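You operate a simulated robot arm through the tools that you are given. There is no shell and no other tool.

You are at the controls of a simulated two-armed robot. One attempt, no reset.

## Task
Prime the hose with the largest ML figure on the yellow pad, then bleed the rig down.
Fine: hands back over the yellow line, press the shot button once the lamp shows green; the primed hose stays put; bleed lever open, then shut again; no other hose is primed.

Only the result counts: the job must be done as asked and must still hold three seconds after the hand-in. Knocking over, shifting, dropping, spilling or breaking anything else fails it.

## Robot
Two 6-joint arms with two-finger parallel grippers on one trunk, on a base that moves. Base frame: it is fixed to the floor where the robot stands at the start and does not move with it; the origin is under the middle of the robot, x ahead of it, y to its left, z up; the surface under the hand at the start is at about z = 860. Units: mm, degrees, N and s.
The left shoulder is at the start at [50, 170, 1210], the right one opposite. Each reaches about 1092 mm from its shoulder. Places, roughly: green shot button [1200, -3000, 1000]; orange bleed lever [500, -2600, 1000]; yellow pad of the priming block [700, -2900, 900]. Payload 1.57 kg a hand.
The TCP of each hand is the grasp point between the finger pads, 30 mm short of the fingertips. In the tool frame z runs along the fingers and y along their closing line. The gripper opens to 80 mm. The fingers are 17 mm wide and 12 mm thick; the gripper's body (40 by 82 mm) begins 80 mm behind the TCP.
Orientation is told as [roll, pitch, yaw] about the base's x, y, z axes, in that order, counted from this pose: with the fingers straight down and closing along the base's y, the tool's x points along the base's -x, its y along +y and its z along -z.

## Interface
- The arms move only by the tool send_rows. It takes "left_increments", "right_increments" or both (then of equal length, played together; a hand with none holds still); each is a list of rows, each a list of 2 entries, a list of its own where there are three numbers: the shift along the base's x, y, z in mm, then the turn, a rotation vector about the base's x, y, z in degrees. In form: [[[x, y, z], [rx, ry, rz]], ...]. A call has 1 to 20 rows; each row is the pose to reach, as a shift and turn from the pose commanded when the call began. "left_fingers" and "right_fingers" are, for a hand that has rows, the finger opening in mm, from 0 to 80, set as the call begins (left out, the last holds). Each row takes 0.2 s and may step no farther than 50 mm and 8.6 degrees from the row before; otherwise, or with a gripper value out of range, the whole call is refused. Where a pose cannot be reached the arm comes as near as it can. A force on the tool above 40 N (or 10 N above the force at the start of the call, whichever is more), or a blocked arm, ends the call early, and 0.2 s more pass. Each finger travels about 72 mm/s and halts on what it meets, pressing with about 39 N; the grip force reading is that of the motor and also rises with nothing between the fingers. The clock runs only during rows and for 0.2 s after the last one: add rows that repeat a pose to give the fingers time. It gives the time, the measured TCP pose, the force on the tool (base axes), the opening and the grip force at its end, in the units of the frame above (readings bear some noise), with the torque about the TCP (base axes, N m) and any sound that the robot's microphone picked up.
- Cameras (640 x 400 px; columns grow to the right, rows downward): "scene" is now at [39.9, 15.1, 1787.5]; the picture's right is [0.19, -0.98, 0.00], its down [-0.68, -0.13, -0.72] and it looks along [0.71, 0.14, -0.69] (base axes); focal length 263 px, centre (320, 200). "left" rides on the left gripper at [72, 7, -122] in its tool frame; the picture's right is [-0.09, 1.00, 0.00], its down [-0.84, -0.08, -0.54] and it looks along [-0.54, -0.05, 0.84] (tool axes); focal length 238 px, centre (320, 200). "right" rides on the right gripper at [72, -7, -122] in its tool frame; the picture's right is [0.09, 1.00, 0.00], its down [-0.84, 0.08, -0.54] and it looks along [-0.54, 0.05, 0.84] (tool axes); focal length 238 px, centre (320, 200).
- capture(camera): a new picture of that camera. No time passes.
- lift_body(by): slides the trunk up (or, below 0, down) by that many mm; the arms and the scene camera ride with it, the base frame stays. It gives what a move gives, with no picture.
- roll_base(legs): drives the robot by 1 to 6 legs, each [ahead, left, turn to the left] in mm, mm and degrees, along the robot's own axes; the way and the turn of a leg run together, so that a leg with both is an arc; at most 1500 mm and 180 degrees a leg. The arms and the cameras ride along, it lands a little off, and it stops where it bumps. It gives what a move gives.
- aim_head(pan, tilt): turns the head with the scene camera to pan (to the left, within 86 degrees either way) and tilt (down, from -29 to 69), counted from straight ahead of the robot. It gives what a move gives.
- point_at(camera, pixels): for up to 12 pixels [column, row] of the newest picture of that camera ("zoom" is the newest enlarged one), the place [x, y, z] in the base frame of the surface seen there, good to about 2 mm. No time passes.
- close_up(camera, box): a new picture of the part [left, top, right, bottom] of that camera's present view, enlarged. No time passes.
- sign_off(): hands the job in; it is judged then, once.

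Open the grippers and draw the arms clear of the work before you hand the job in, unless the task says otherwise.

The tools are called after "Call:" as name(argument=value, ...) on one line, values as JSON. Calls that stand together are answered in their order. send_rows: Moves the arms, as the interface text tells. Its arguments: {"type":"object","properties":{"left_increments":{"type":"array","items":{"type":"array"}},"left_fingers":{"type":"number"},"right_increments":{"type":"array","items":{"type":"array"}},"right_fingers":{"type":"number"}},"required":[]} The other tools are called the same way: lift_body (by) moves the trunk up or down; roll_base (legs) drives the base; aim_head (pan, tilt) turns the head that bears the scene camera; capture (camera) takes a picture; point_at (camera, pixels) gives the place of the surface under pixels of a picture; close_up (camera, box) takes an enlarged picture of a part of a camera's view; sign_off () hands the job in.

At the start:

```text
t: 0.0
left_tool_pos: [673.6, 291.1, 1099.4]
left_tcp_rot: [0.1, -0.2, 0.0]
left_wrist_force: [-0.6, -0.1, -0.5]
left_torque: [0.0, 0.01, 0.0]
left_opening: 80.1
left_grasp_force: 0.1
right_tool_pos: [686.6, -214.9, 1100.0]
right_tcp_rot: [0.0, 0.1, -0.1]
right_wrist_force: [-0.3, 1.0, -0.6]
right_torque: [-0.01, 0.0, 0.02]
right_opening: 80.1
right_grasp_force: 0.0
trunk travel left (down, up): [-825.0, 145.0]
robot x, y, heading: [-0.3, 0.7, 0.0]
head pan, tilt (commanded): [11.0, 43.5]
```

scene: 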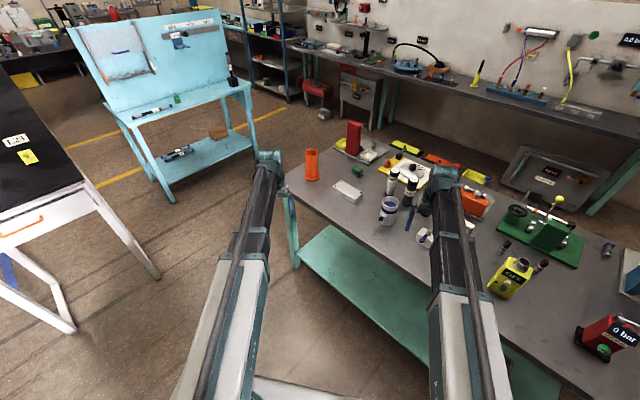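
right: 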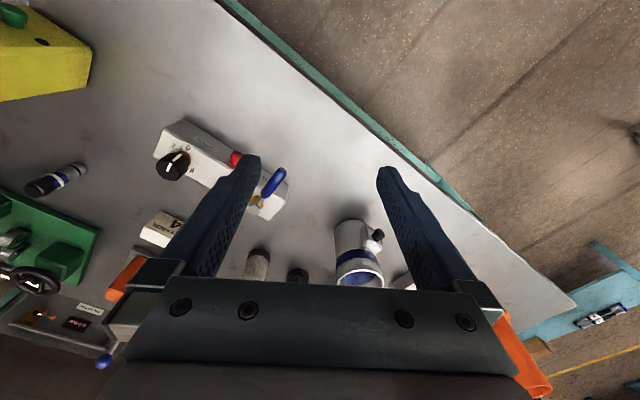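
left: 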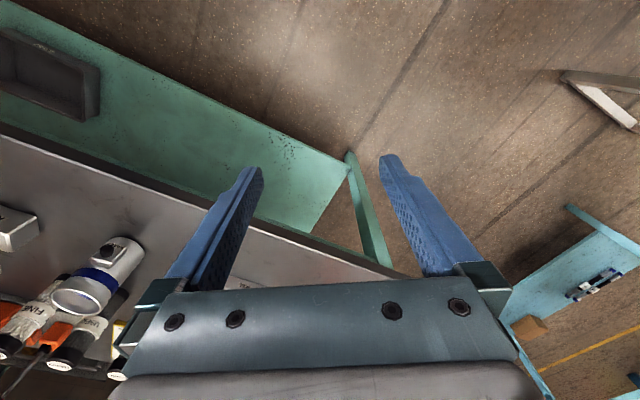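

The start pictures show a bench ahead, but the work places lie about 3 m to my right. I turn the head to the right to see the way and the rig.

Call:
aim_head(pan=-75, tilt=20)

Call:
capture(camera="scene")

```text
t: 1.6
left_tool_pos: [674.3, 290.2, 1098.5]
left_tcp_rot: [0.1, -0.2, 0.1]
left_wrist_force: [0.7, 0.5, 0.6]
left_torque: [0.0, 0.03, 0.0]
left_opening: 80.0
left_grasp_force: 0.0
right_tool_pos: [687.0, -216.2, 1098.5]
right_tcp_rot: [0.0, 0.0, -0.1]
right_wrist_force: [0.2, -0.8, -0.4]
right_torque: [0.02, -0.01, 0.01]
right_opening: 80.1
right_grasp_force: 0.0
trunk travel left (down, up): [-825.0, 145.0]
robot x, y, heading: [2.5, 1.8, -0.3]
head pan, tilt (commanded): [-75.0, 20.0]
```

```text
taken
```

scene: 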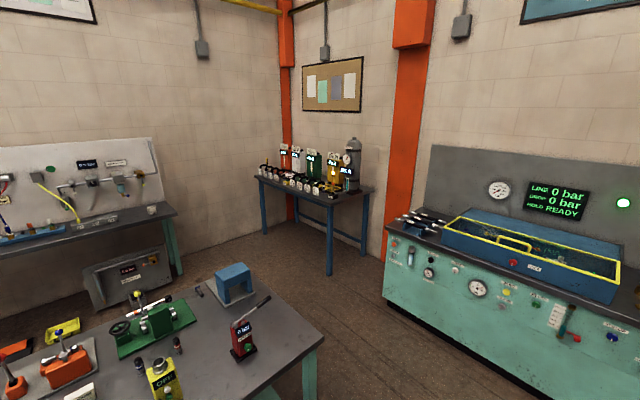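

The corner holds a blue table (around 310,190) with devices and a teal rig at right (500,270) with gauge display. I zoom on both and check where they are.

Call:
close_up(camera="scene", box=[240, 120, 400, 220])

Call:
close_up(camera="scene", box=[380, 150, 640, 370])

Call:
point_at(camera="scene", pixels=[[310, 190], [350, 190], [260, 180], [330, 275], [515, 245], [560, 335], [623, 203], [330, 165], [385, 310], [610, 300], [390, 245], [315, 370]])

```text
4.00 times, centred on (320, 170) of scene
```

zoom: 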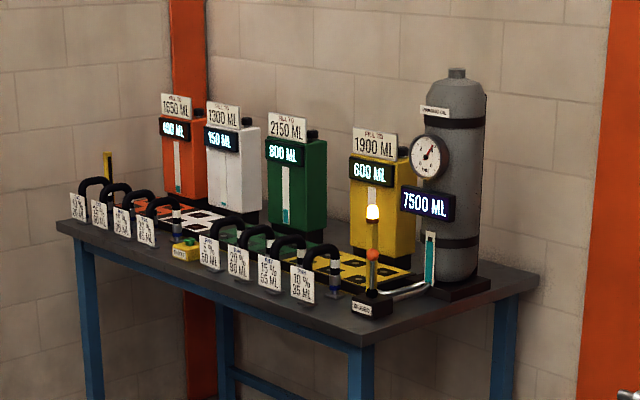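

```text
1.82 times, centred on (510, 260) of scene
```

zoom: 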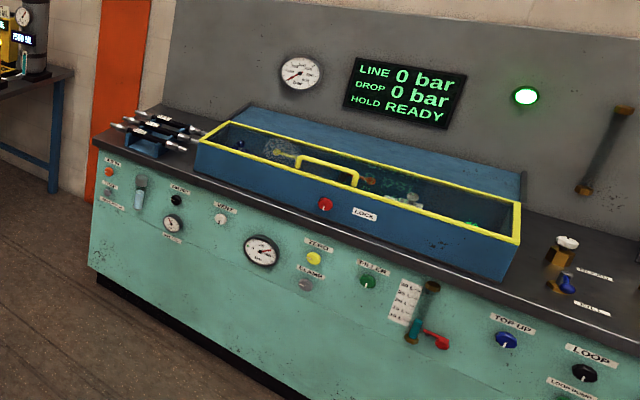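

```text
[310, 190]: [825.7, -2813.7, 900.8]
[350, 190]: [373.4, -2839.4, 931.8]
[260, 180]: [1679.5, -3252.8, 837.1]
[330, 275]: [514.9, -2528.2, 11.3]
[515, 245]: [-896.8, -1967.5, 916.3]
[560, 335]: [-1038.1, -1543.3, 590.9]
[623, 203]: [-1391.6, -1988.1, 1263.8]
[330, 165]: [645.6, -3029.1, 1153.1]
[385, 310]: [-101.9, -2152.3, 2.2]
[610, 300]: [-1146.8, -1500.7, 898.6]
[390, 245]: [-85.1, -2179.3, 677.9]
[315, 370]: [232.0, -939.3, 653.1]
```

The corner table holds the priming block, four reservoirs and eight hoses. I now measure the bench corner, the rig's edges and table edges to plan the drive.

Call:
point_at(camera="scene", pixels=[[322, 331], [238, 268], [270, 395], [318, 390], [400, 318], [470, 358], [540, 396], [333, 205], [372, 188], [258, 180], [270, 232], [360, 233]])

Call:
aim_head(pan=-60, tilt=50)

Call:
capture(camera="scene")

```text
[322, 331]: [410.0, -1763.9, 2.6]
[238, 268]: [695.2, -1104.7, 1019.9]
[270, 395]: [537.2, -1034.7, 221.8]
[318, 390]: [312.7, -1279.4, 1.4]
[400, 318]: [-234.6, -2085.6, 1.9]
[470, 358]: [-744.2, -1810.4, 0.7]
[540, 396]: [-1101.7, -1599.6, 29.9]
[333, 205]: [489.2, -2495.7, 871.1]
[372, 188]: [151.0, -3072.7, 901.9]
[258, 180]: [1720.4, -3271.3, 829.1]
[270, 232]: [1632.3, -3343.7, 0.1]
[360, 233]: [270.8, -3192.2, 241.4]
```

```text
t: 2.5
left_tool_pos: [673.6, 290.6, 1099.6]
left_tcp_rot: [0.1, -0.1, 0.1]
left_wrist_force: [0.1, 0.7, -0.1]
left_torque: [-0.01, -0.01, 0.0]
left_opening: 79.6
left_grasp_force: 0.2
right_tool_pos: [685.6, -214.8, 1099.4]
right_tcp_rot: [-0.1, 0.0, 0.0]
right_wrist_force: [-0.3, -0.3, 0.6]
right_torque: [0.02, -0.01, 0.05]
right_opening: 80.3
right_grasp_force: 0.0
trunk travel left (down, up): [-825.0, 145.0]
robot x, y, heading: [0.4, 0.2, 0.2]
head pan, tilt (commanded): [-60.0, 50.0]
```

```text
taken
```

scene: 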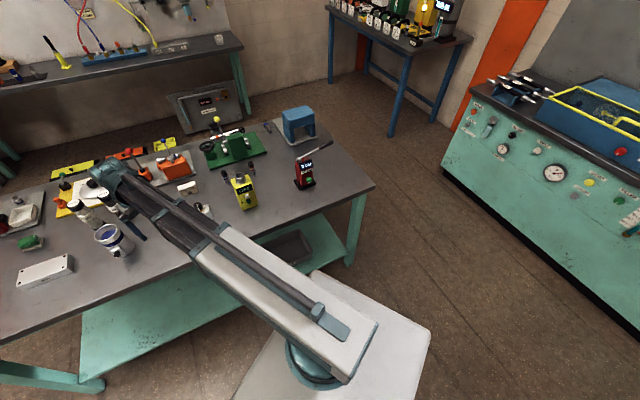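

The new picture shows bench corner near (374,187), my base at (375,360). I measure these for clearances.

Call:
point_at(camera="scene", pixels=[[372, 188], [272, 122], [5, 340], [427, 335], [315, 275], [405, 396], [345, 262], [237, 115], [215, 35], [440, 170], [630, 320], [75, 388]])

```text
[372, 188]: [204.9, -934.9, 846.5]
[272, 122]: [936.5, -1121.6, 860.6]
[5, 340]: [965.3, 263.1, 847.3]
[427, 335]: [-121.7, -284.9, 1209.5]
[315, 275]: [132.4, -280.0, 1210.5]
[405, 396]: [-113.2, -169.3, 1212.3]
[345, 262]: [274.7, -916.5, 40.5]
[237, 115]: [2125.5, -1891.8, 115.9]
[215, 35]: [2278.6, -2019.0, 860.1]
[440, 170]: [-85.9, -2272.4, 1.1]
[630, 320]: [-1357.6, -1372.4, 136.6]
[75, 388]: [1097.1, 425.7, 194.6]
```

The bench edge is about 670 mm from my centre, the corner table is turned about -32° with its front facing me, so I must face heading about -122°. I raise the trunk for clearance and turn in place.

Call:
lift_body(by=140)

Call:
roll_base(legs=[[0, 0, -122]])

Call:
aim_head(pan=30, tilt=30)

Call:
capture(camera="scene")

```text
t: 4.2
left_tool_pos: [674.6, 290.7, 1239.7]
left_tcp_rot: [0.1, -0.2, 0.0]
left_wrist_force: [-0.7, -1.1, 0.4]
left_torque: [0.05, -0.01, 0.02]
left_opening: 80.3
left_grasp_force: 0.1
right_tool_pos: [686.9, -214.7, 1240.8]
right_tcp_rot: [0.0, 0.1, 0.0]
right_wrist_force: [-0.5, -0.3, -0.2]
right_torque: [0.02, 0.0, 0.02]
right_opening: 80.1
right_grasp_force: 0.1
trunk travel left (down, up): [-965.0, 5.0]
robot x, y, heading: [-0.7, 1.5, 0.1]
head pan, tilt (commanded): [-60.0, 50.0]
```

```text
t: 9.7
left_tool_pos: [-107.9, -726.2, 1239.8]
left_tcp_rot: [0.1, -0.1, -121.7]
left_wrist_force: [-0.1, 0.0, -0.3]
left_torque: [0.02, 0.0, -0.01]
left_opening: 80.1
left_grasp_force: 0.0
right_tool_pos: [-544.3, -471.1, 1240.2]
right_tcp_rot: [0.0, -0.1, -121.7]
right_wrist_force: [0.1, 0.3, -0.2]
right_torque: [-0.03, -0.01, 0.0]
right_opening: 79.9
right_grasp_force: 0.1
trunk travel left (down, up): [-965.0, 5.0]
robot x, y, heading: [-0.7, -0.9, -121.7]
head pan, tilt (commanded): [-60.0, 50.0]
```

```text
t: 11.3
left_tool_pos: [-107.0, -726.0, 1238.9]
left_tcp_rot: [0.0, -0.2, -121.7]
left_wrist_force: [0.0, 0.2, -1.1]
left_torque: [-0.01, -0.01, 0.0]
left_opening: 80.0
left_grasp_force: 0.2
right_tool_pos: [-544.0, -469.8, 1239.7]
right_tcp_rot: [0.0, 0.1, -121.7]
right_wrist_force: [0.1, -0.9, -0.4]
right_torque: [-0.02, 0.02, 0.01]
right_opening: 80.0
right_grasp_force: 0.0
trunk travel left (down, up): [-965.0, 5.0]
robot x, y, heading: [2.9, 2.3, -121.9]
head pan, tilt (commanded): [30.0, 30.0]
```

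```text
taken
```

scene: 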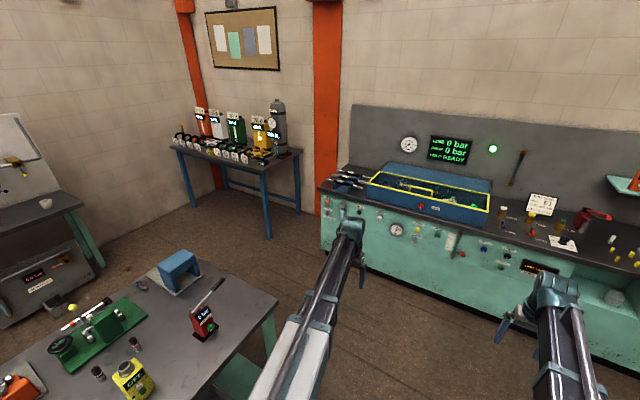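

Heading is -121.9°; the bench end lies at about 686 mm ahead/670 left, rig face at 1970 ahead. I drive ahead about 1270 mm, then strafe left in front of the table.

Call:
roll_base(legs=[[1270, 0, 0], [0, 1100, 0]])

Call:
aim_head(pan=45, tilt=35)

Call:
capture(camera="scene")

```text
t: 22.9
left_tool_pos: [121.2, -2386.0, 1240.6]
left_tcp_rot: [0.0, -0.2, -122.9]
left_wrist_force: [0.0, 0.8, 0.6]
left_torque: [-0.01, 0.03, 0.04]
left_opening: 80.0
left_grasp_force: 0.1
right_tool_pos: [-310.4, -2121.9, 1240.5]
right_tcp_rot: [0.0, 0.0, -123.0]
right_wrist_force: [1.0, 0.8, -0.4]
right_torque: [-0.01, 0.01, 0.03]
right_opening: 79.9
right_grasp_force: 0.0
trunk travel left (down, up): [-965.0, 5.0]
robot x, y, heading: [242.5, -1662.2, -122.5]
head pan, tilt (commanded): [30.0, 30.0]
```

```text
t: 23.7
left_tool_pos: [121.2, -2385.7, 1238.8]
left_tcp_rot: [0.1, -0.1, -122.9]
left_wrist_force: [0.8, 0.4, 0.4]
left_torque: [-0.01, 0.01, -0.01]
left_opening: 80.2
left_grasp_force: 0.1
right_tool_pos: [-311.5, -2121.0, 1241.0]
right_tcp_rot: [0.0, 0.0, -122.8]
right_wrist_force: [0.9, 1.1, -0.3]
right_torque: [0.01, 0.01, -0.02]
right_opening: 79.9
right_grasp_force: 0.0
trunk travel left (down, up): [-965.0, 5.0]
robot x, y, heading: [238.5, -1658.9, -122.9]
head pan, tilt (commanded): [45.0, 35.0]
```

```text
taken
```

scene: 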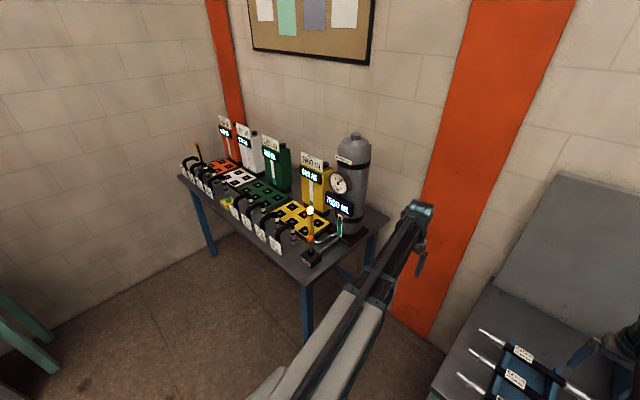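

Now the table is clearer. I measure table edges (near corner about 305,285; left end 180,177) and items to refine heading and position.

Call:
point_at(camera="scene", pixels=[[304, 282], [240, 228], [182, 178], [380, 225], [300, 215], [270, 195], [240, 180], [218, 165], [309, 215], [228, 202], [313, 255], [352, 170]])

Call:
close_up(camera="scene", box=[170, 110, 390, 290])

```text
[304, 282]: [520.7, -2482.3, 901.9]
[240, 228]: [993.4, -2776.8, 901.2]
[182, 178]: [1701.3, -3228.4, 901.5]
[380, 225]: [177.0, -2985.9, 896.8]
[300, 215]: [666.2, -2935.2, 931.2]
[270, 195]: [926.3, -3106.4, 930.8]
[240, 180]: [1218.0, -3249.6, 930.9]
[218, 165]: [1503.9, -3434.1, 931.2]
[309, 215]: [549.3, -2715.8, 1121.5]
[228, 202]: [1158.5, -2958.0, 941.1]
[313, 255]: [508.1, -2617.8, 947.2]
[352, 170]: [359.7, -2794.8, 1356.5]
```

```text
2.22 times, centred on (280, 200) of scene
```

zoom: 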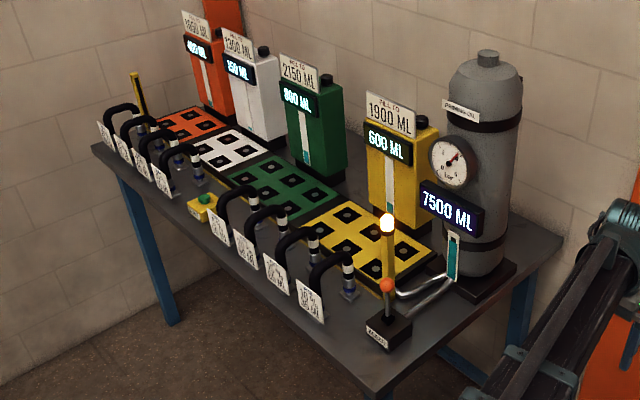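

Table front edge runs at -32.3° and its top is at z≈901; the cylinder is tall (z>1356), so I back off a little and strafe left 1100 to stand centred.

Call:
roll_base(legs=[[-40, 0, 0.4], [0, 1050, 0]])

Call:
aim_head(pan=0, tilt=45)

Call:
capture(camera="scene")

```text
t: 29.6
left_tool_pos: [1041.1, -2921.8, 1239.9]
left_tcp_rot: [0.0, -0.2, -122.4]
left_wrist_force: [0.1, 0.5, -0.5]
left_torque: [-0.02, 0.02, -0.04]
left_opening: 79.7
left_grasp_force: 0.1
right_tool_pos: [606.6, -2661.0, 1240.5]
right_tcp_rot: [0.1, 0.0, -122.4]
right_wrist_force: [-0.4, 0.4, 0.1]
right_torque: [-0.01, 0.0, 0.0]
right_opening: 79.7
right_grasp_force: 0.0
trunk travel left (down, up): [-965.0, 5.0]
robot x, y, heading: [1155.1, -2194.8, -122.7]
head pan, tilt (commanded): [45.0, 35.0]
```

```text
t: 30.7
left_tool_pos: [1041.6, -2920.7, 1239.4]
left_tcp_rot: [0.1, -0.1, -122.4]
left_wrist_force: [0.7, 0.5, 0.3]
left_torque: [0.01, 0.01, 0.0]
left_opening: 80.1
left_grasp_force: 0.1
right_tool_pos: [607.5, -2661.4, 1239.9]
right_tcp_rot: [-0.1, 0.0, -122.4]
right_wrist_force: [0.1, 0.0, -0.7]
right_torque: [0.03, 0.0, -0.01]
right_opening: 80.1
right_grasp_force: 0.1
trunk travel left (down, up): [-965.0, 5.0]
robot x, y, heading: [1155.2, -2192.5, -122.4]
head pan, tilt (commanded): [0.0, 45.0]
```

```text
taken
```

scene: 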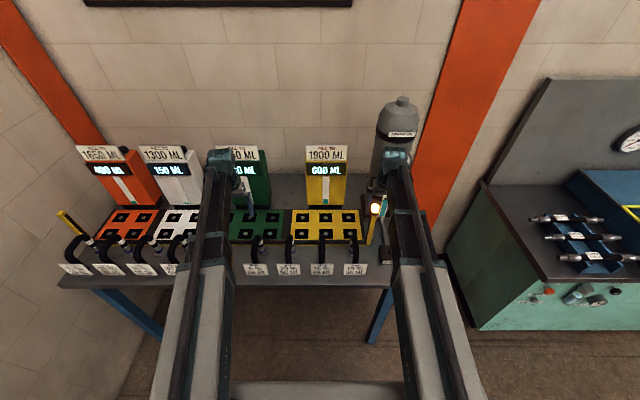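

I am now centred in front of the table. I zoom onto the tags (row of white tags near y≈268) and the pads.

Call:
close_up(camera="scene", box=[50, 220, 200, 290])

Call:
close_up(camera="scene", box=[225, 220, 395, 290])

Call:
close_up(camera="scene", box=[280, 130, 440, 260])

Call:
close_up(camera="scene", box=[50, 130, 280, 280])

```text
4.27 times, centred on (125, 255) of scene
```

zoom: 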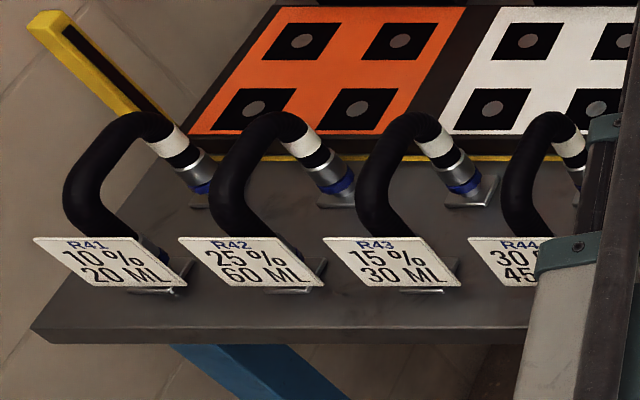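

```text
3.76 times, centred on (310, 255) of scene
```

zoom: 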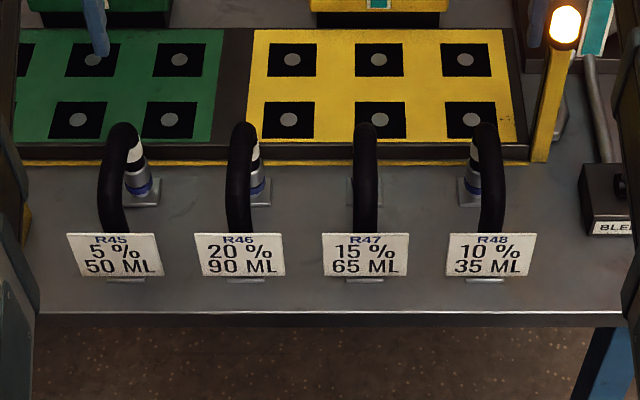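

```text
3.08 times, centred on (360, 195) of scene
```

zoom: 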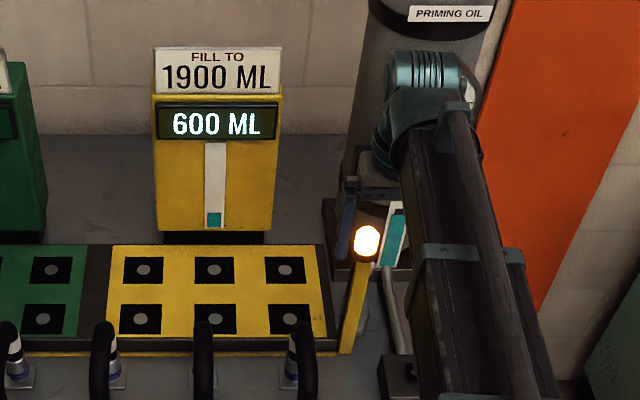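

```text
2.67 times, centred on (165, 205) of scene
```

zoom: 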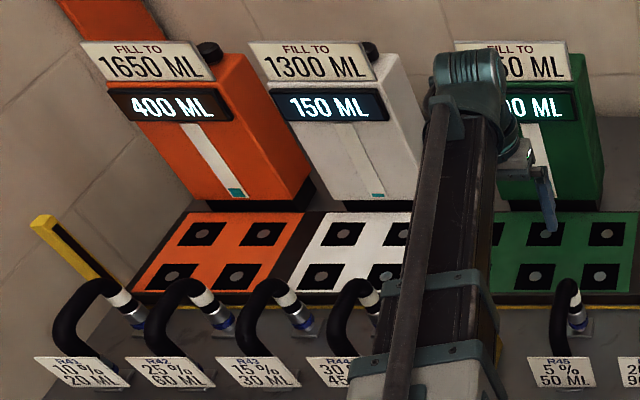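

The tags read R41 20, R42 60, R43 30, R44 45?, R45 50, R46 90, R47 65, R48 35 ML, so R46 looks the largest. I take the hand pictures to see closer.

Call:
capture(camera="right")

Call:
capture(camera="left")

```text
taken
```

right: 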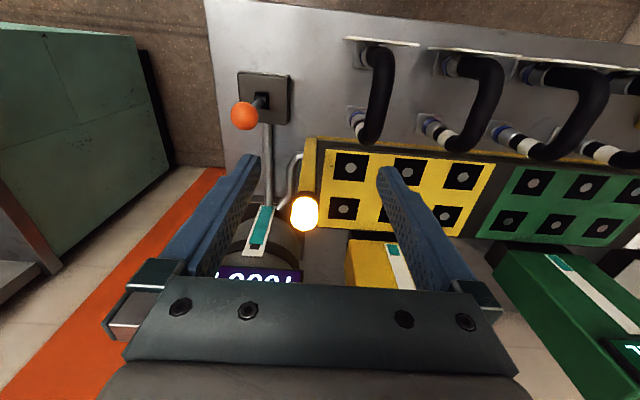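

```text
taken
```

left: 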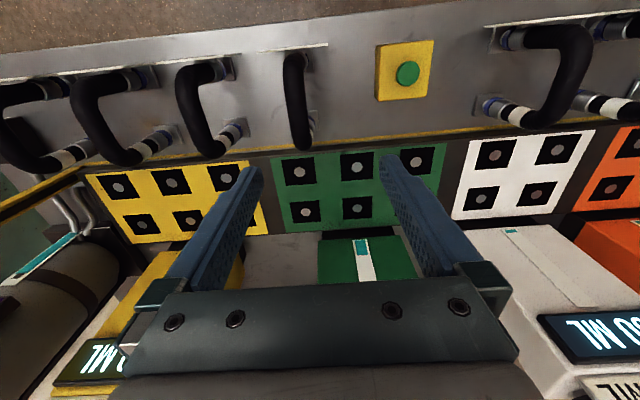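

The hand cameras show each hose as an arch with two coupled ends on steel seats. I zoom on the left camera on hoses and pads for geometry.

Call:
close_up(camera="left", box=[0, 40, 330, 250])

Call:
point_at(camera="left", pixels=[[119, 188], [170, 180], [222, 175], [138, 226], [187, 219], [408, 73], [300, 172], [358, 167], [310, 213], [358, 209], [208, 63], [215, 150]])

Call:
close_up(camera="right", box=[220, 30, 520, 240])

Call:
point_at(camera="right", pixels=[[350, 167], [406, 171], [463, 176], [345, 208], [447, 216], [490, 90], [455, 130], [448, 66], [431, 122], [305, 212], [244, 116], [265, 95]])

```text
1.90 times, centred on (165, 145) of left
```

zoom: 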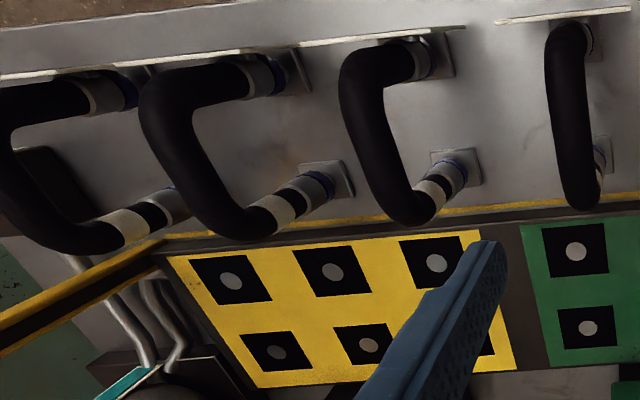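

```text
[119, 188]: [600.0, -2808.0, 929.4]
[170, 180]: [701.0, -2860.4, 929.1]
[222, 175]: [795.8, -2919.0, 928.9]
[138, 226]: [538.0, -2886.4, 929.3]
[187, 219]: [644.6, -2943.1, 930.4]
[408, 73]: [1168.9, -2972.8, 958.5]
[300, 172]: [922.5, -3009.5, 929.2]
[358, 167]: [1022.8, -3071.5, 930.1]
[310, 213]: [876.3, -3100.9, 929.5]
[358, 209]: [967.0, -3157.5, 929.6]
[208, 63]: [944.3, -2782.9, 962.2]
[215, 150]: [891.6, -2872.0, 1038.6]
```

```text
1.90 times, centred on (370, 135) of right
```

zoom: 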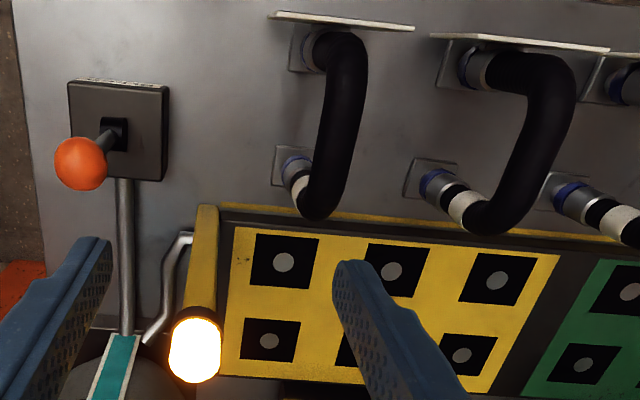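

```text
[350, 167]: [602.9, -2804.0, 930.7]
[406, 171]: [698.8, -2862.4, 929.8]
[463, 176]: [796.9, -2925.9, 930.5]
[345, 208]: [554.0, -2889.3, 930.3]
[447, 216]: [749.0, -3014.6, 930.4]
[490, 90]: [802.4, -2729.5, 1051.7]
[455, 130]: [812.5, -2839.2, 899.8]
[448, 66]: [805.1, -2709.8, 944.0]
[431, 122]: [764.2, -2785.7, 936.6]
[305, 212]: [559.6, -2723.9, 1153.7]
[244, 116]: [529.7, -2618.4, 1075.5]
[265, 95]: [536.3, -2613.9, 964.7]
```

The pad discs form 2 rows 100 mm apart (v≈226 and 326 in table depth), 3 columns about 115 mm apart. I zoom in tightly on R46, R44 and the scene near the pad.

Call:
close_up(camera="scene", box=[235, 225, 345, 285])

Call:
close_up(camera="left", box=[160, 40, 320, 170])

Call:
close_up(camera="left", box=[440, 0, 640, 140])

```text
5.82 times, centred on (290, 255) of scene
```

zoom: 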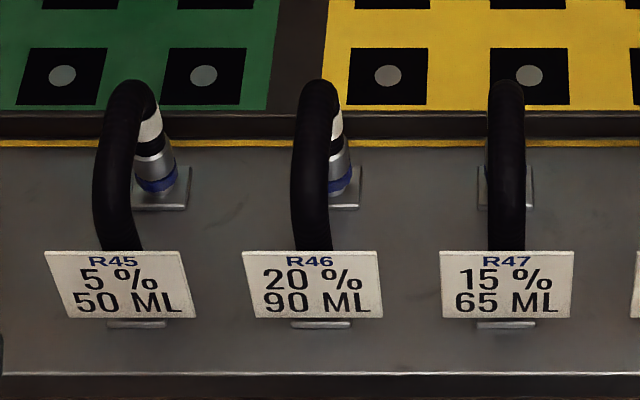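

```text
3.08 times, centred on (240, 105) of left
```

zoom: 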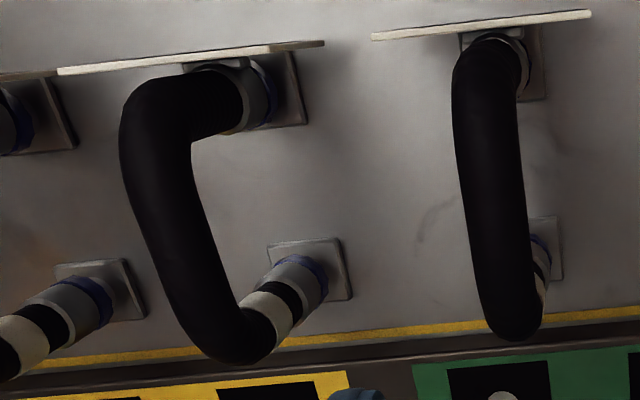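

```text
2.86 times, centred on (540, 70) of left
```

zoom: 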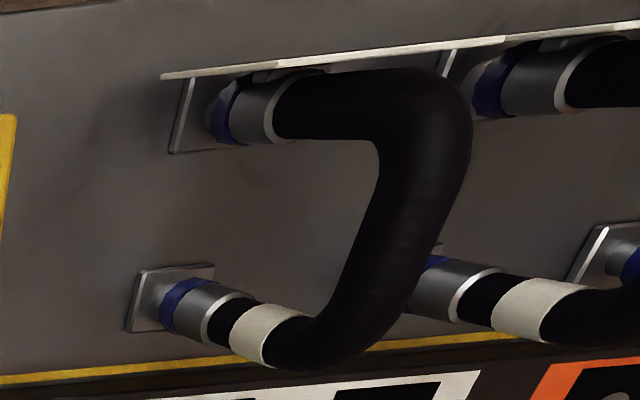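

R46 reads 20 % 90 ML clearly, the largest so far. I retake the left zoom to measure R46's arch, seats and tag.

Call:
close_up(camera="left", box=[160, 40, 320, 170])

Call:
point_at(camera="zoom", pixels=[[150, 90], [165, 190], [215, 330], [150, 140], [240, 90], [300, 310], [335, 265], [290, 85], [300, 275], [320, 43], [70, 70], [280, 170]])

```text
3.08 times, centred on (240, 105) of left
```

zoom: 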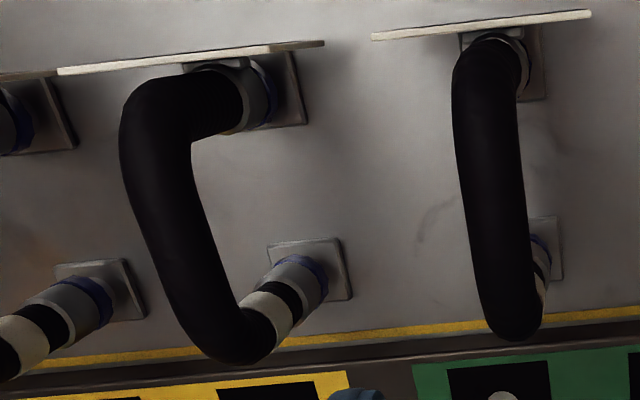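

```text
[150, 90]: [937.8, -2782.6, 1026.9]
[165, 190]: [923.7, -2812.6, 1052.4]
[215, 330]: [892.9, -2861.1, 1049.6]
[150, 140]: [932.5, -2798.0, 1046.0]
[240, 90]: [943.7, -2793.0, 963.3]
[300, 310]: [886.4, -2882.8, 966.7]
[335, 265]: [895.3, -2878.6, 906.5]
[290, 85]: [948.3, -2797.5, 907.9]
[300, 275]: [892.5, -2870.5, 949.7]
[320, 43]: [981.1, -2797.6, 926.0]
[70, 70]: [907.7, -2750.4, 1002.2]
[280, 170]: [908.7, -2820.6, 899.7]
```

R46's arch lies along the table depth at u≈513 with its top at z≈1052, legs ~100 mm apart, matching the pad rows. I move the left hand above it (still high) and look straight down.

Call:
send_rows(left_increments=[[[-33, 24, -10], [0, 0, 0]], [[-66, 48, -25], [0, 0, 0]], [[-99, 72, -40], [0, 0, 0]], [[-131, 94, -50], [0, 0, 0]], [[-131, 94, -50], [0, 0, 0]]], left_fingers=80)

Call:
capture(camera="left")

Call:
capture(camera="scene")

```text
t: 31.9
left_tool_pos: [908.8, -2827.5, 1239.1]
left_tcp_rot: [0.2, 0.0, -122.3]
left_wrist_force: [0.1, 0.4, 1.4]
left_torque: [0.01, -0.03, -0.01]
left_opening: 80.2
left_grasp_force: 0.0
left hand out of reach, approached as far as the arm can: row 1, 2, 3, 4, 5
right_tool_pos: [607.7, -2659.6, 1239.6]
right_tcp_rot: [-0.1, -0.1, -122.4]
right_wrist_force: [-0.2, -0.1, 0.1]
right_torque: [-0.01, -0.01, -0.03]
right_opening: 80.1
right_grasp_force: 0.1
trunk travel left (down, up): [-965.0, 5.0]
robot x, y, heading: [1159.8, -2194.8, -122.7]
head pan, tilt (commanded): [0.0, 45.0]
```

```text
taken
```

left: 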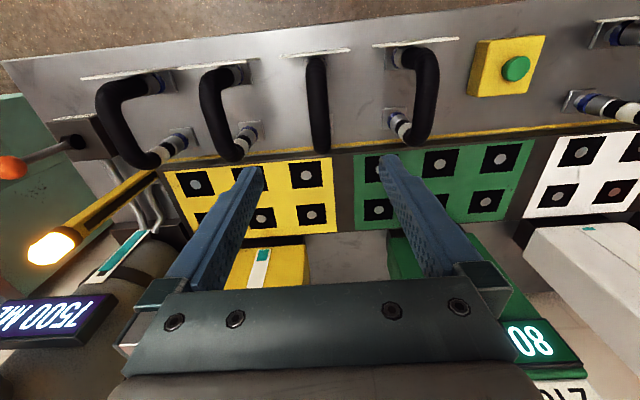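

```text
taken
```

scene: 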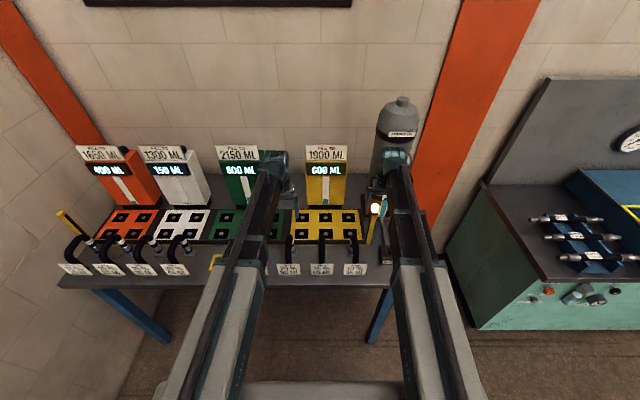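

The left arm could not go lower from this raised trunk, so height must come from the trunk. I first draw the right hand back off the table (away from the lamp and lever), then lower the trunk by 80.

Call:
send_rows(right_increments=[[[21, 34, 0], [0, 0, 0]], [[42, 68, 0], [0, 0, 0]], [[63, 101, 0], [0, 0, 0]], [[85, 135, 0], [0, 0, 0]], [[85, 135, 0], [0, 0, 0]]])

Call:
lift_body(by=-80)

Call:
capture(camera="left")

Call:
capture(camera="scene")

```text
t: 33.1
left_tool_pos: [908.9, -2826.5, 1239.7]
left_tcp_rot: [0.2, -0.1, -122.5]
left_wrist_force: [-0.4, 0.1, 0.4]
left_torque: [0.02, 0.01, 0.01]
left_opening: 80.1
left_grasp_force: 0.1
right_tool_pos: [693.8, -2524.5, 1239.6]
right_tcp_rot: [0.0, 0.0, -122.5]
right_wrist_force: [0.0, -0.6, 0.4]
right_torque: [0.03, 0.01, 0.01]
right_opening: 80.0
right_grasp_force: 0.0
right hand out of reach, approached as far as the arm can: row 4
trunk travel left (down, up): [-965.0, 5.0]
robot x, y, heading: [1160.1, -2192.6, -122.5]
head pan, tilt (commanded): [0.0, 45.0]
```

```text
t: 34.3
left_tool_pos: [909.6, -2826.1, 1159.6]
left_tcp_rot: [0.2, -0.2, -122.3]
left_wrist_force: [-1.1, 0.3, -0.2]
left_torque: [0.0, -0.02, -0.03]
left_opening: 79.9
left_grasp_force: 0.2
right_tool_pos: [693.8, -2524.1, 1159.7]
right_tcp_rot: [-0.1, 0.0, -122.3]
right_wrist_force: [-0.3, 0.7, 0.1]
right_torque: [0.04, 0.02, -0.01]
right_opening: 80.3
right_grasp_force: 0.1
trunk travel left (down, up): [-885.0, 85.0]
robot x, y, heading: [1156.3, -2197.9, -122.4]
head pan, tilt (commanded): [0.0, 45.0]
```

```text
taken
```

left: 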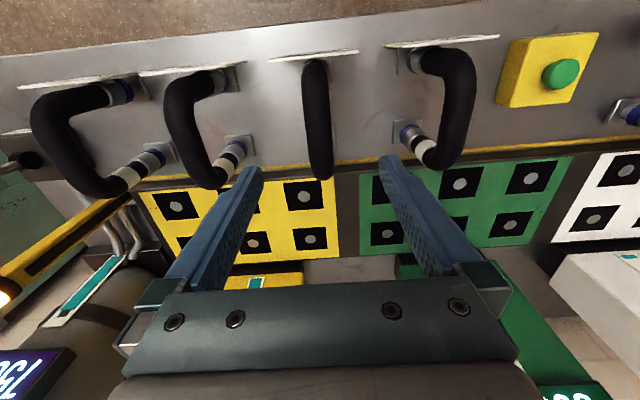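

```text
taken
```

scene: 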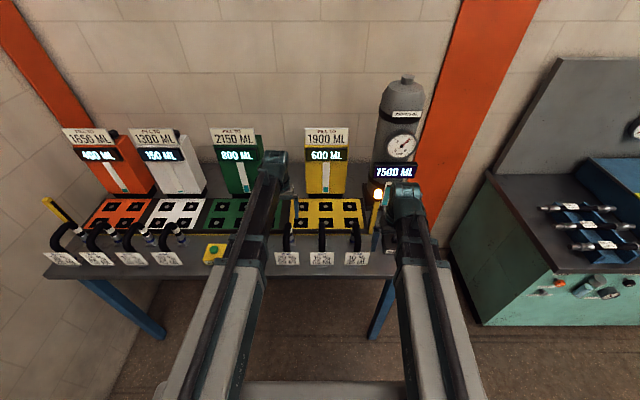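

R46 now sits centred under the left hand (column ~317, rows 60–178). I measure its edges and the third pad column under (303,196)/(310,237).

Call:
close_up(camera="left", box=[240, 30, 400, 270])

Call:
point_at(camera="left", pixels=[[317, 70], [317, 100], [318, 130], [319, 160], [305, 110], [329, 110], [303, 196], [310, 237], [242, 204], [253, 241], [280, 58], [350, 53]])

Call:
close_up(camera="scene", box=[100, 220, 240, 290])

```text
1.67 times, centred on (320, 150) of left
```

zoom: 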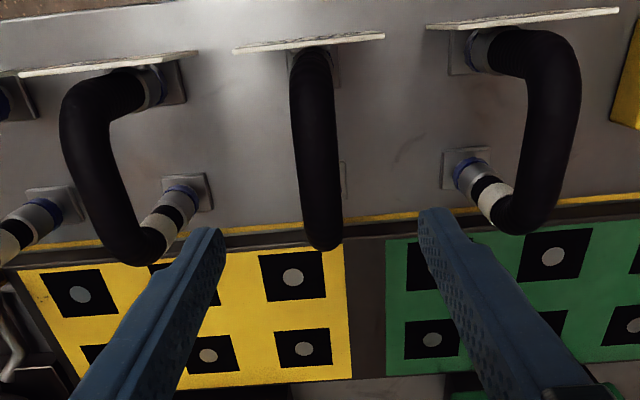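

```text
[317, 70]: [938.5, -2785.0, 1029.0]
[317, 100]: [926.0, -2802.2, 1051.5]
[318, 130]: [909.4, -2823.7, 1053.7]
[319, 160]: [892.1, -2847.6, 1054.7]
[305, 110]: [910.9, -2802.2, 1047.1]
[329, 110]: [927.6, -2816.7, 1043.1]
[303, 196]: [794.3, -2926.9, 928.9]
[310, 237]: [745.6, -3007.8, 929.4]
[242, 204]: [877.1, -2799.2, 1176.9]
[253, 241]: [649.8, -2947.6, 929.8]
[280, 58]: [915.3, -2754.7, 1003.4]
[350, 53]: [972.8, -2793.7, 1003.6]
```

```text
4.57 times, centred on (170, 255) of scene
```

zoom: 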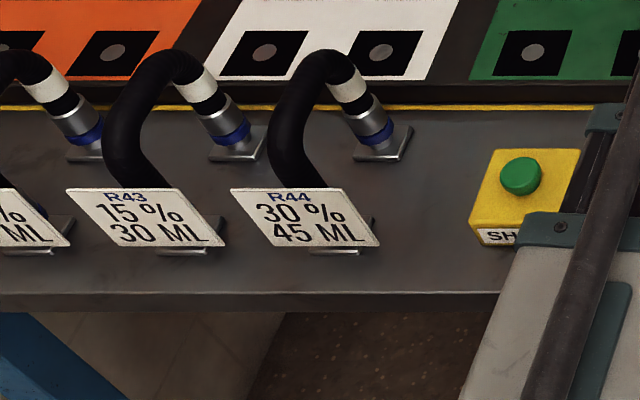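

R44 shows 45 ML, so R46 (90 ML) is confirmed as the largest. I zoom on R45/R46 couplers to measure where the legs stand relative to the arch.

Call:
close_up(camera="left", box=[340, 30, 480, 180])

```text
2.67 times, centred on (410, 105) of left
```

zoom: 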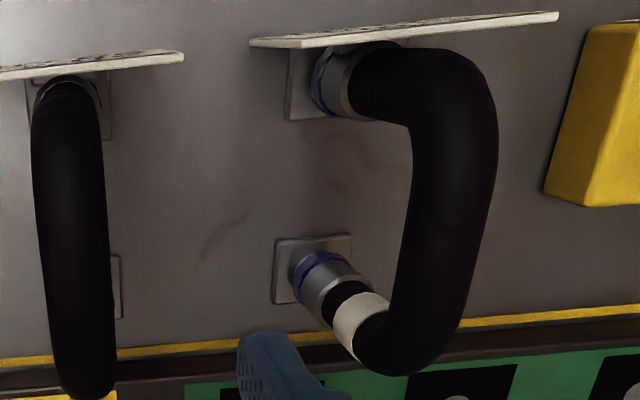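

Here R45's plates are visible at (275–352, 235–303) and (286–330, 48–120), R46's plate right edges at x≈110 and 120. I measure them.

Call:
point_at(camera="zoom", pixels=[[280, 243], [347, 238], [279, 299], [292, 55], [290, 115], [320, 116], [107, 80], [106, 134], [116, 262], [118, 314], [300, 265], [318, 90]])

Call:
point_at(camera="zoom", pixels=[[455, 60], [470, 120], [455, 200], [430, 290], [410, 340], [70, 100], [72, 200], [85, 350], [72, 290], [160, 55], [30, 70], [300, 43]])

```text
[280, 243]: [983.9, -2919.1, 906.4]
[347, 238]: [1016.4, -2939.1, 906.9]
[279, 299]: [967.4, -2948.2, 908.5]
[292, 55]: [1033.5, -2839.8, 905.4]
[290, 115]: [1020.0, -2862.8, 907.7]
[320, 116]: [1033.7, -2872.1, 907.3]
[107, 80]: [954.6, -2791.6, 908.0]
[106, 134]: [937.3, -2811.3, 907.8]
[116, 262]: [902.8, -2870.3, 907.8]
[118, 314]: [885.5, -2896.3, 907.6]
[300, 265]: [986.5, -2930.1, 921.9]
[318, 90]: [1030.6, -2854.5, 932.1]
```

```text
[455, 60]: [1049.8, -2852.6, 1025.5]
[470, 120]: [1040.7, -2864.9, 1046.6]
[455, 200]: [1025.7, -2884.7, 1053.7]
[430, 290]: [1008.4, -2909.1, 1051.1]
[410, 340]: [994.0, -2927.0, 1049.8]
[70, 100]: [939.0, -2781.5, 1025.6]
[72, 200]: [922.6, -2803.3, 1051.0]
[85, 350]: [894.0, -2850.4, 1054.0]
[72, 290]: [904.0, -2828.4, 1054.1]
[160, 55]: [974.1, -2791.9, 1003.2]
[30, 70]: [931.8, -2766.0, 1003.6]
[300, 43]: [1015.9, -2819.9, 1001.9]
```

Legs stand at about (u 511, v 38) and (v 138), exactly 100 apart; the target column 3 discs are at u 471, v 227/326. I test lowering the left hand by 30 mm with the arm (and +5 depth) to see if it can reach now.

Call:
send_rows(left_increments=[[[-1, -2, -15], [0, 0, 0]], [[-2, -4, -30], [0, 0, 0]], [[-2, -4, -30], [0, 0, 0]]])

```text
t: 35.1
left_tool_pos: [905.6, -2832.1, 1159.6]
left_tcp_rot: [0.2, -0.2, -122.4]
left_wrist_force: [-0.4, 0.1, 0.8]
left_torque: [0.01, 0.0, -0.01]
left_opening: 80.0
left_grasp_force: 0.1
left hand out of reach, approached as far as the arm can: row 1, 2, 3
right_tool_pos: [692.7, -2523.9, 1159.7]
right_tcp_rot: [0.0, 0.1, -122.4]
right_wrist_force: [-1.1, 0.3, -0.1]
right_torque: [-0.01, -0.01, 0.02]
right_opening: 80.1
right_grasp_force: 0.1
trunk travel left (down, up): [-885.0, 85.0]
robot x, y, heading: [1157.6, -2194.8, -122.4]
head pan, tilt (commanded): [0.0, 45.0]
```

The arm's z stayed at 1159.6, so it seems the arms cannot go lower than about 110 below the shoulder in this pose. I test moving up 20 to learn how the commanded pose is tracked.

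Call:
send_rows(left_increments=[[[0, 0, 20], [0, 0, 0]], [[0, 0, 20], [0, 0, 0]]])

```text
t: 35.7
left_tool_pos: [906.0, -2831.1, 1159.5]
left_tcp_rot: [0.0, 0.0, -122.4]
left_wrist_force: [0.1, -0.2, 0.2]
left_torque: [-0.02, 0.0, -0.02]
left_opening: 80.1
left_grasp_force: 0.0
left hand out of reach, approached as far as the arm can: row 1, 2
right_tool_pos: [692.7, -2524.6, 1160.5]
right_tcp_rot: [0.0, -0.1, -122.3]
right_wrist_force: [0.2, 0.5, 0.3]
right_torque: [-0.01, 0.02, -0.01]
right_opening: 80.1
right_grasp_force: 0.1
trunk travel left (down, up): [-885.0, 85.0]
robot x, y, heading: [1156.4, -2192.8, -122.4]
head pan, tilt (commanded): [0.0, 45.0]
```

Still no change; perhaps the commanded pose is 60 mm lower. I command +60 to cancel, then +20 more to see if the arm can rise.

Call:
send_rows(left_increments=[[[0, 0, 30], [0, 0, 0]], [[0, 0, 60], [0, 0, 0]], [[0, 0, 80], [0, 0, 0]], [[0, 0, 80], [0, 0, 0]]])

```text
t: 36.7
left_tool_pos: [904.8, -2832.1, 1159.0]
left_tcp_rot: [0.2, -0.1, -122.4]
left_wrist_force: [0.0, -0.8, -0.1]
left_torque: [-0.01, 0.02, 0.0]
left_opening: 80.2
left_grasp_force: 0.2
left hand out of reach, approached as far as the arm can: row 1, 2, 3, 4
right_tool_pos: [693.2, -2524.3, 1159.7]
right_tcp_rot: [0.0, 0.0, -122.3]
right_wrist_force: [0.0, -0.7, 0.2]
right_torque: [-0.01, -0.01, -0.04]
right_opening: 79.9
right_grasp_force: 0.0
trunk travel left (down, up): [-885.0, 85.0]
robot x, y, heading: [1157.0, -2194.9, -122.4]
head pan, tilt (commanded): [0.0, 45.0]
```

Z never changes, so these arms appear planar and the trunk does the height. I send a zero shift to learn if the commanded pose is clipped to the reachable one.

Call:
send_rows(left_increments=[[[0, 0, 0], [0, 0, 0]]])

```text
t: 37.1
left_tool_pos: [905.5, -2832.4, 1159.4]
left_tcp_rot: [0.1, -0.2, -122.4]
left_wrist_force: [0.3, -0.5, -0.5]
left_torque: [0.01, 0.03, 0.01]
left_opening: 80.0
left_grasp_force: 0.2
right_tool_pos: [694.6, -2523.9, 1159.9]
right_tcp_rot: [-0.1, 0.0, -122.3]
right_wrist_force: [0.1, 0.2, -0.1]
right_torque: [-0.01, 0.01, 0.01]
right_opening: 79.8
right_grasp_force: 0.0
trunk travel left (down, up): [-885.0, 85.0]
robot x, y, heading: [1156.5, -2199.0, -122.4]
head pan, tilt (commanded): [0.0, 45.0]
```

The commanded pose is kept at the reachable one, so I use the trunk for z. The left TCP is at u≈512, v≈90, over the arch centre; I lower the trunk 70 and check the picture before the final descent.

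Call:
lift_body(by=-70)

Call:
capture(camera="left")

Call:
capture(camera="scene")

```text
t: 38.2
left_tool_pos: [905.8, -2832.5, 1089.6]
left_tcp_rot: [0.1, -0.1, -122.4]
left_wrist_force: [0.6, -0.7, -0.6]
left_torque: [-0.02, 0.01, -0.02]
left_opening: 80.2
left_grasp_force: 0.0
right_tool_pos: [693.0, -2524.4, 1088.9]
right_tcp_rot: [0.0, 0.0, -122.4]
right_wrist_force: [-0.1, -0.2, 0.3]
right_torque: [-0.03, -0.03, -0.01]
right_opening: 80.2
right_grasp_force: 0.0
trunk travel left (down, up): [-815.0, 155.0]
robot x, y, heading: [1159.2, -2197.3, -122.2]
head pan, tilt (commanded): [0.0, 45.0]
```

```text
taken
```

left: 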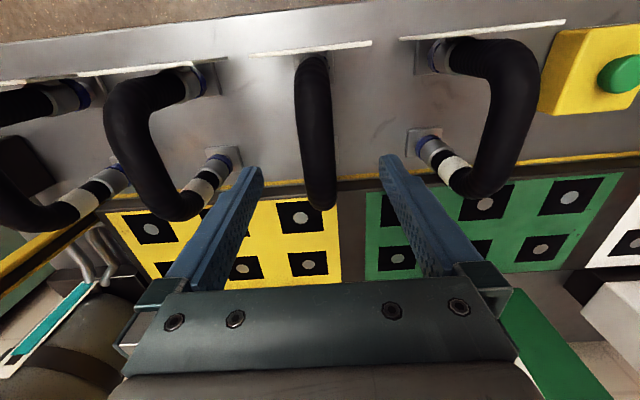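

```text
taken
```

scene: 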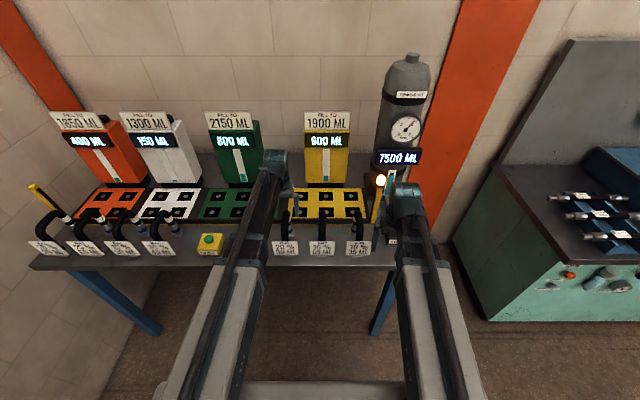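

The arch is well between the open fingers (tube at column ~315, fingers at 250 and 385). I lower the last 48 mm and close the fingers.

Call:
lift_body(by=-48)

Call:
send_rows(left_increments=[[[0, 0, 0], [0, 0, 0]], [[0, 0, 0], [0, 0, 0]], [[0, 0, 0], [0, 0, 0]], [[0, 0, 0], [0, 0, 0]], [[0, 0, 0], [0, 0, 0]]], left_fingers=15)

Call:
capture(camera="left")

```text
t: 39.1
left_tool_pos: [905.1, -2832.3, 1042.0]
left_tcp_rot: [0.1, -0.2, -122.4]
left_wrist_force: [0.3, 0.2, 0.1]
left_torque: [-0.02, 0.02, -0.03]
left_opening: 80.0
left_grasp_force: 0.1
right_tool_pos: [693.4, -2524.6, 1042.5]
right_tcp_rot: [0.0, 0.1, -122.3]
right_wrist_force: [0.1, -0.2, -0.2]
right_torque: [-0.01, -0.01, 0.02]
right_opening: 80.2
right_grasp_force: 0.0
trunk travel left (down, up): [-767.0, 203.0]
robot x, y, heading: [1157.2, -2198.3, -122.6]
head pan, tilt (commanded): [0.0, 45.0]
```

```text
t: 40.3
left_tool_pos: [905.4, -2832.2, 1042.3]
left_tcp_rot: [0.1, -0.2, -122.4]
left_wrist_force: [-0.6, 0.6, 1.0]
left_torque: [0.02, 0.03, 0.02]
left_opening: 25.4
left_grasp_force: 36.7
right_tool_pos: [693.7, -2523.9, 1041.0]
right_tcp_rot: [-0.1, 0.1, -122.3]
right_wrist_force: [-0.3, 0.1, -0.5]
right_torque: [0.01, 0.0, 0.01]
right_opening: 79.8
right_grasp_force: 0.2
trunk travel left (down, up): [-767.0, 203.0]
robot x, y, heading: [1155.4, -2194.4, -122.2]
head pan, tilt (commanded): [0.0, 45.0]
```

```text
taken
```

left: 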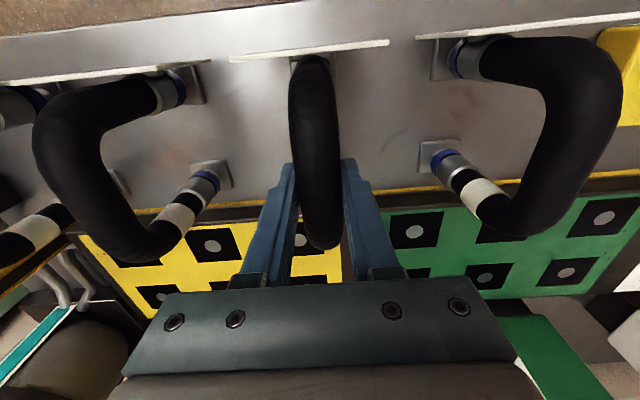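

The fingers hold the tube at 25.4 mm with 36.7 N. I lift gently by 20 first and look.

Call:
lift_body(by=20)

Call:
capture(camera="left")

Call:
close_up(camera="scene", box=[240, 190, 400, 280])

```text
t: 40.9
left_tool_pos: [905.6, -2831.8, 1060.7]
left_tcp_rot: [0.1, -0.1, -122.4]
left_wrist_force: [0.1, 0.2, -4.5]
left_torque: [0.0, 0.03, 0.01]
left_opening: 25.3
left_grasp_force: 36.4
right_tool_pos: [693.3, -2525.1, 1062.4]
right_tcp_rot: [0.0, 0.0, -122.4]
right_wrist_force: [0.6, 0.0, -0.8]
right_torque: [0.03, -0.01, 0.02]
right_opening: 79.8
right_grasp_force: 0.0
trunk travel left (down, up): [-787.0, 183.0]
robot x, y, heading: [1159.2, -2197.4, -122.1]
head pan, tilt (commanded): [0.0, 45.0]
```

```text
taken
```

left: 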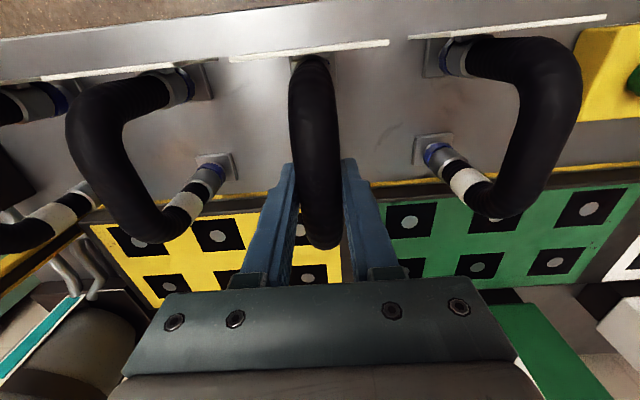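

```text
4.00 times, centred on (320, 235) of scene
```

zoom: 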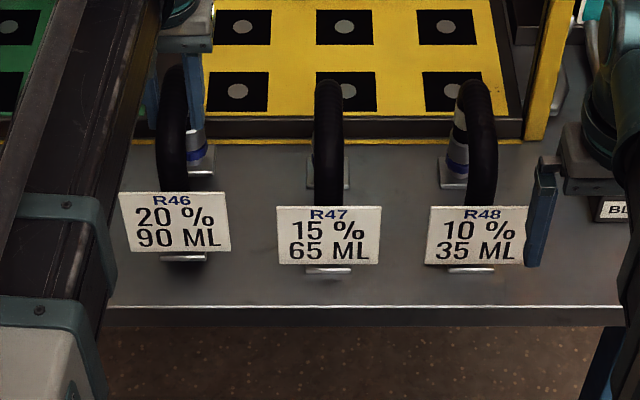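

The hose comes free with its tag (about 4.5 N), and the plates stay on the table. I lift 45 more and measure the reservoir faces for clearance before moving in.

Call:
lift_body(by=45)

Call:
capture(camera="scene")

Call:
capture(camera="left")

```text
t: 41.8
left_tool_pos: [905.7, -2831.7, 1106.0]
left_tcp_rot: [0.1, -0.1, -122.4]
left_wrist_force: [-0.1, 0.8, -4.1]
left_torque: [-0.04, 0.01, -0.01]
left_opening: 25.6
left_grasp_force: 36.5
right_tool_pos: [693.8, -2525.2, 1106.6]
right_tcp_rot: [0.0, 0.0, -122.4]
right_wrist_force: [0.8, 0.1, 0.7]
right_torque: [-0.01, 0.01, 0.0]
right_opening: 80.2
right_grasp_force: 0.0
trunk travel left (down, up): [-832.0, 138.0]
robot x, y, heading: [1157.7, -2199.2, -122.4]
head pan, tilt (commanded): [0.0, 45.0]
```

```text
taken
```

scene: 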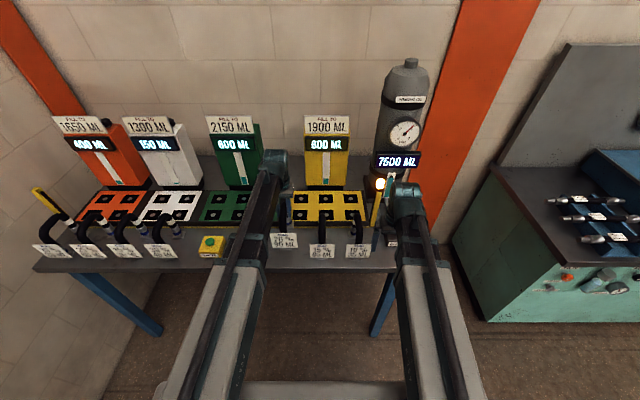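

```text
taken
```

left: 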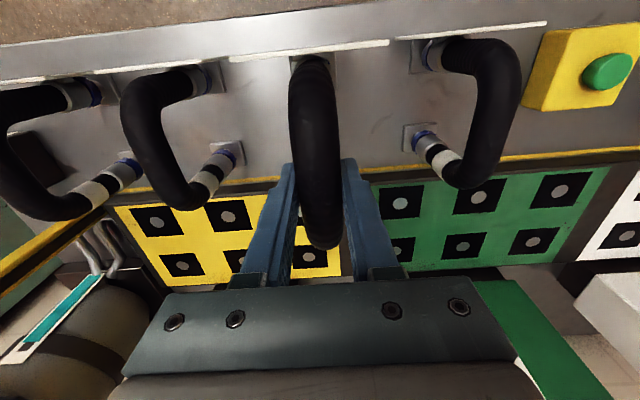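

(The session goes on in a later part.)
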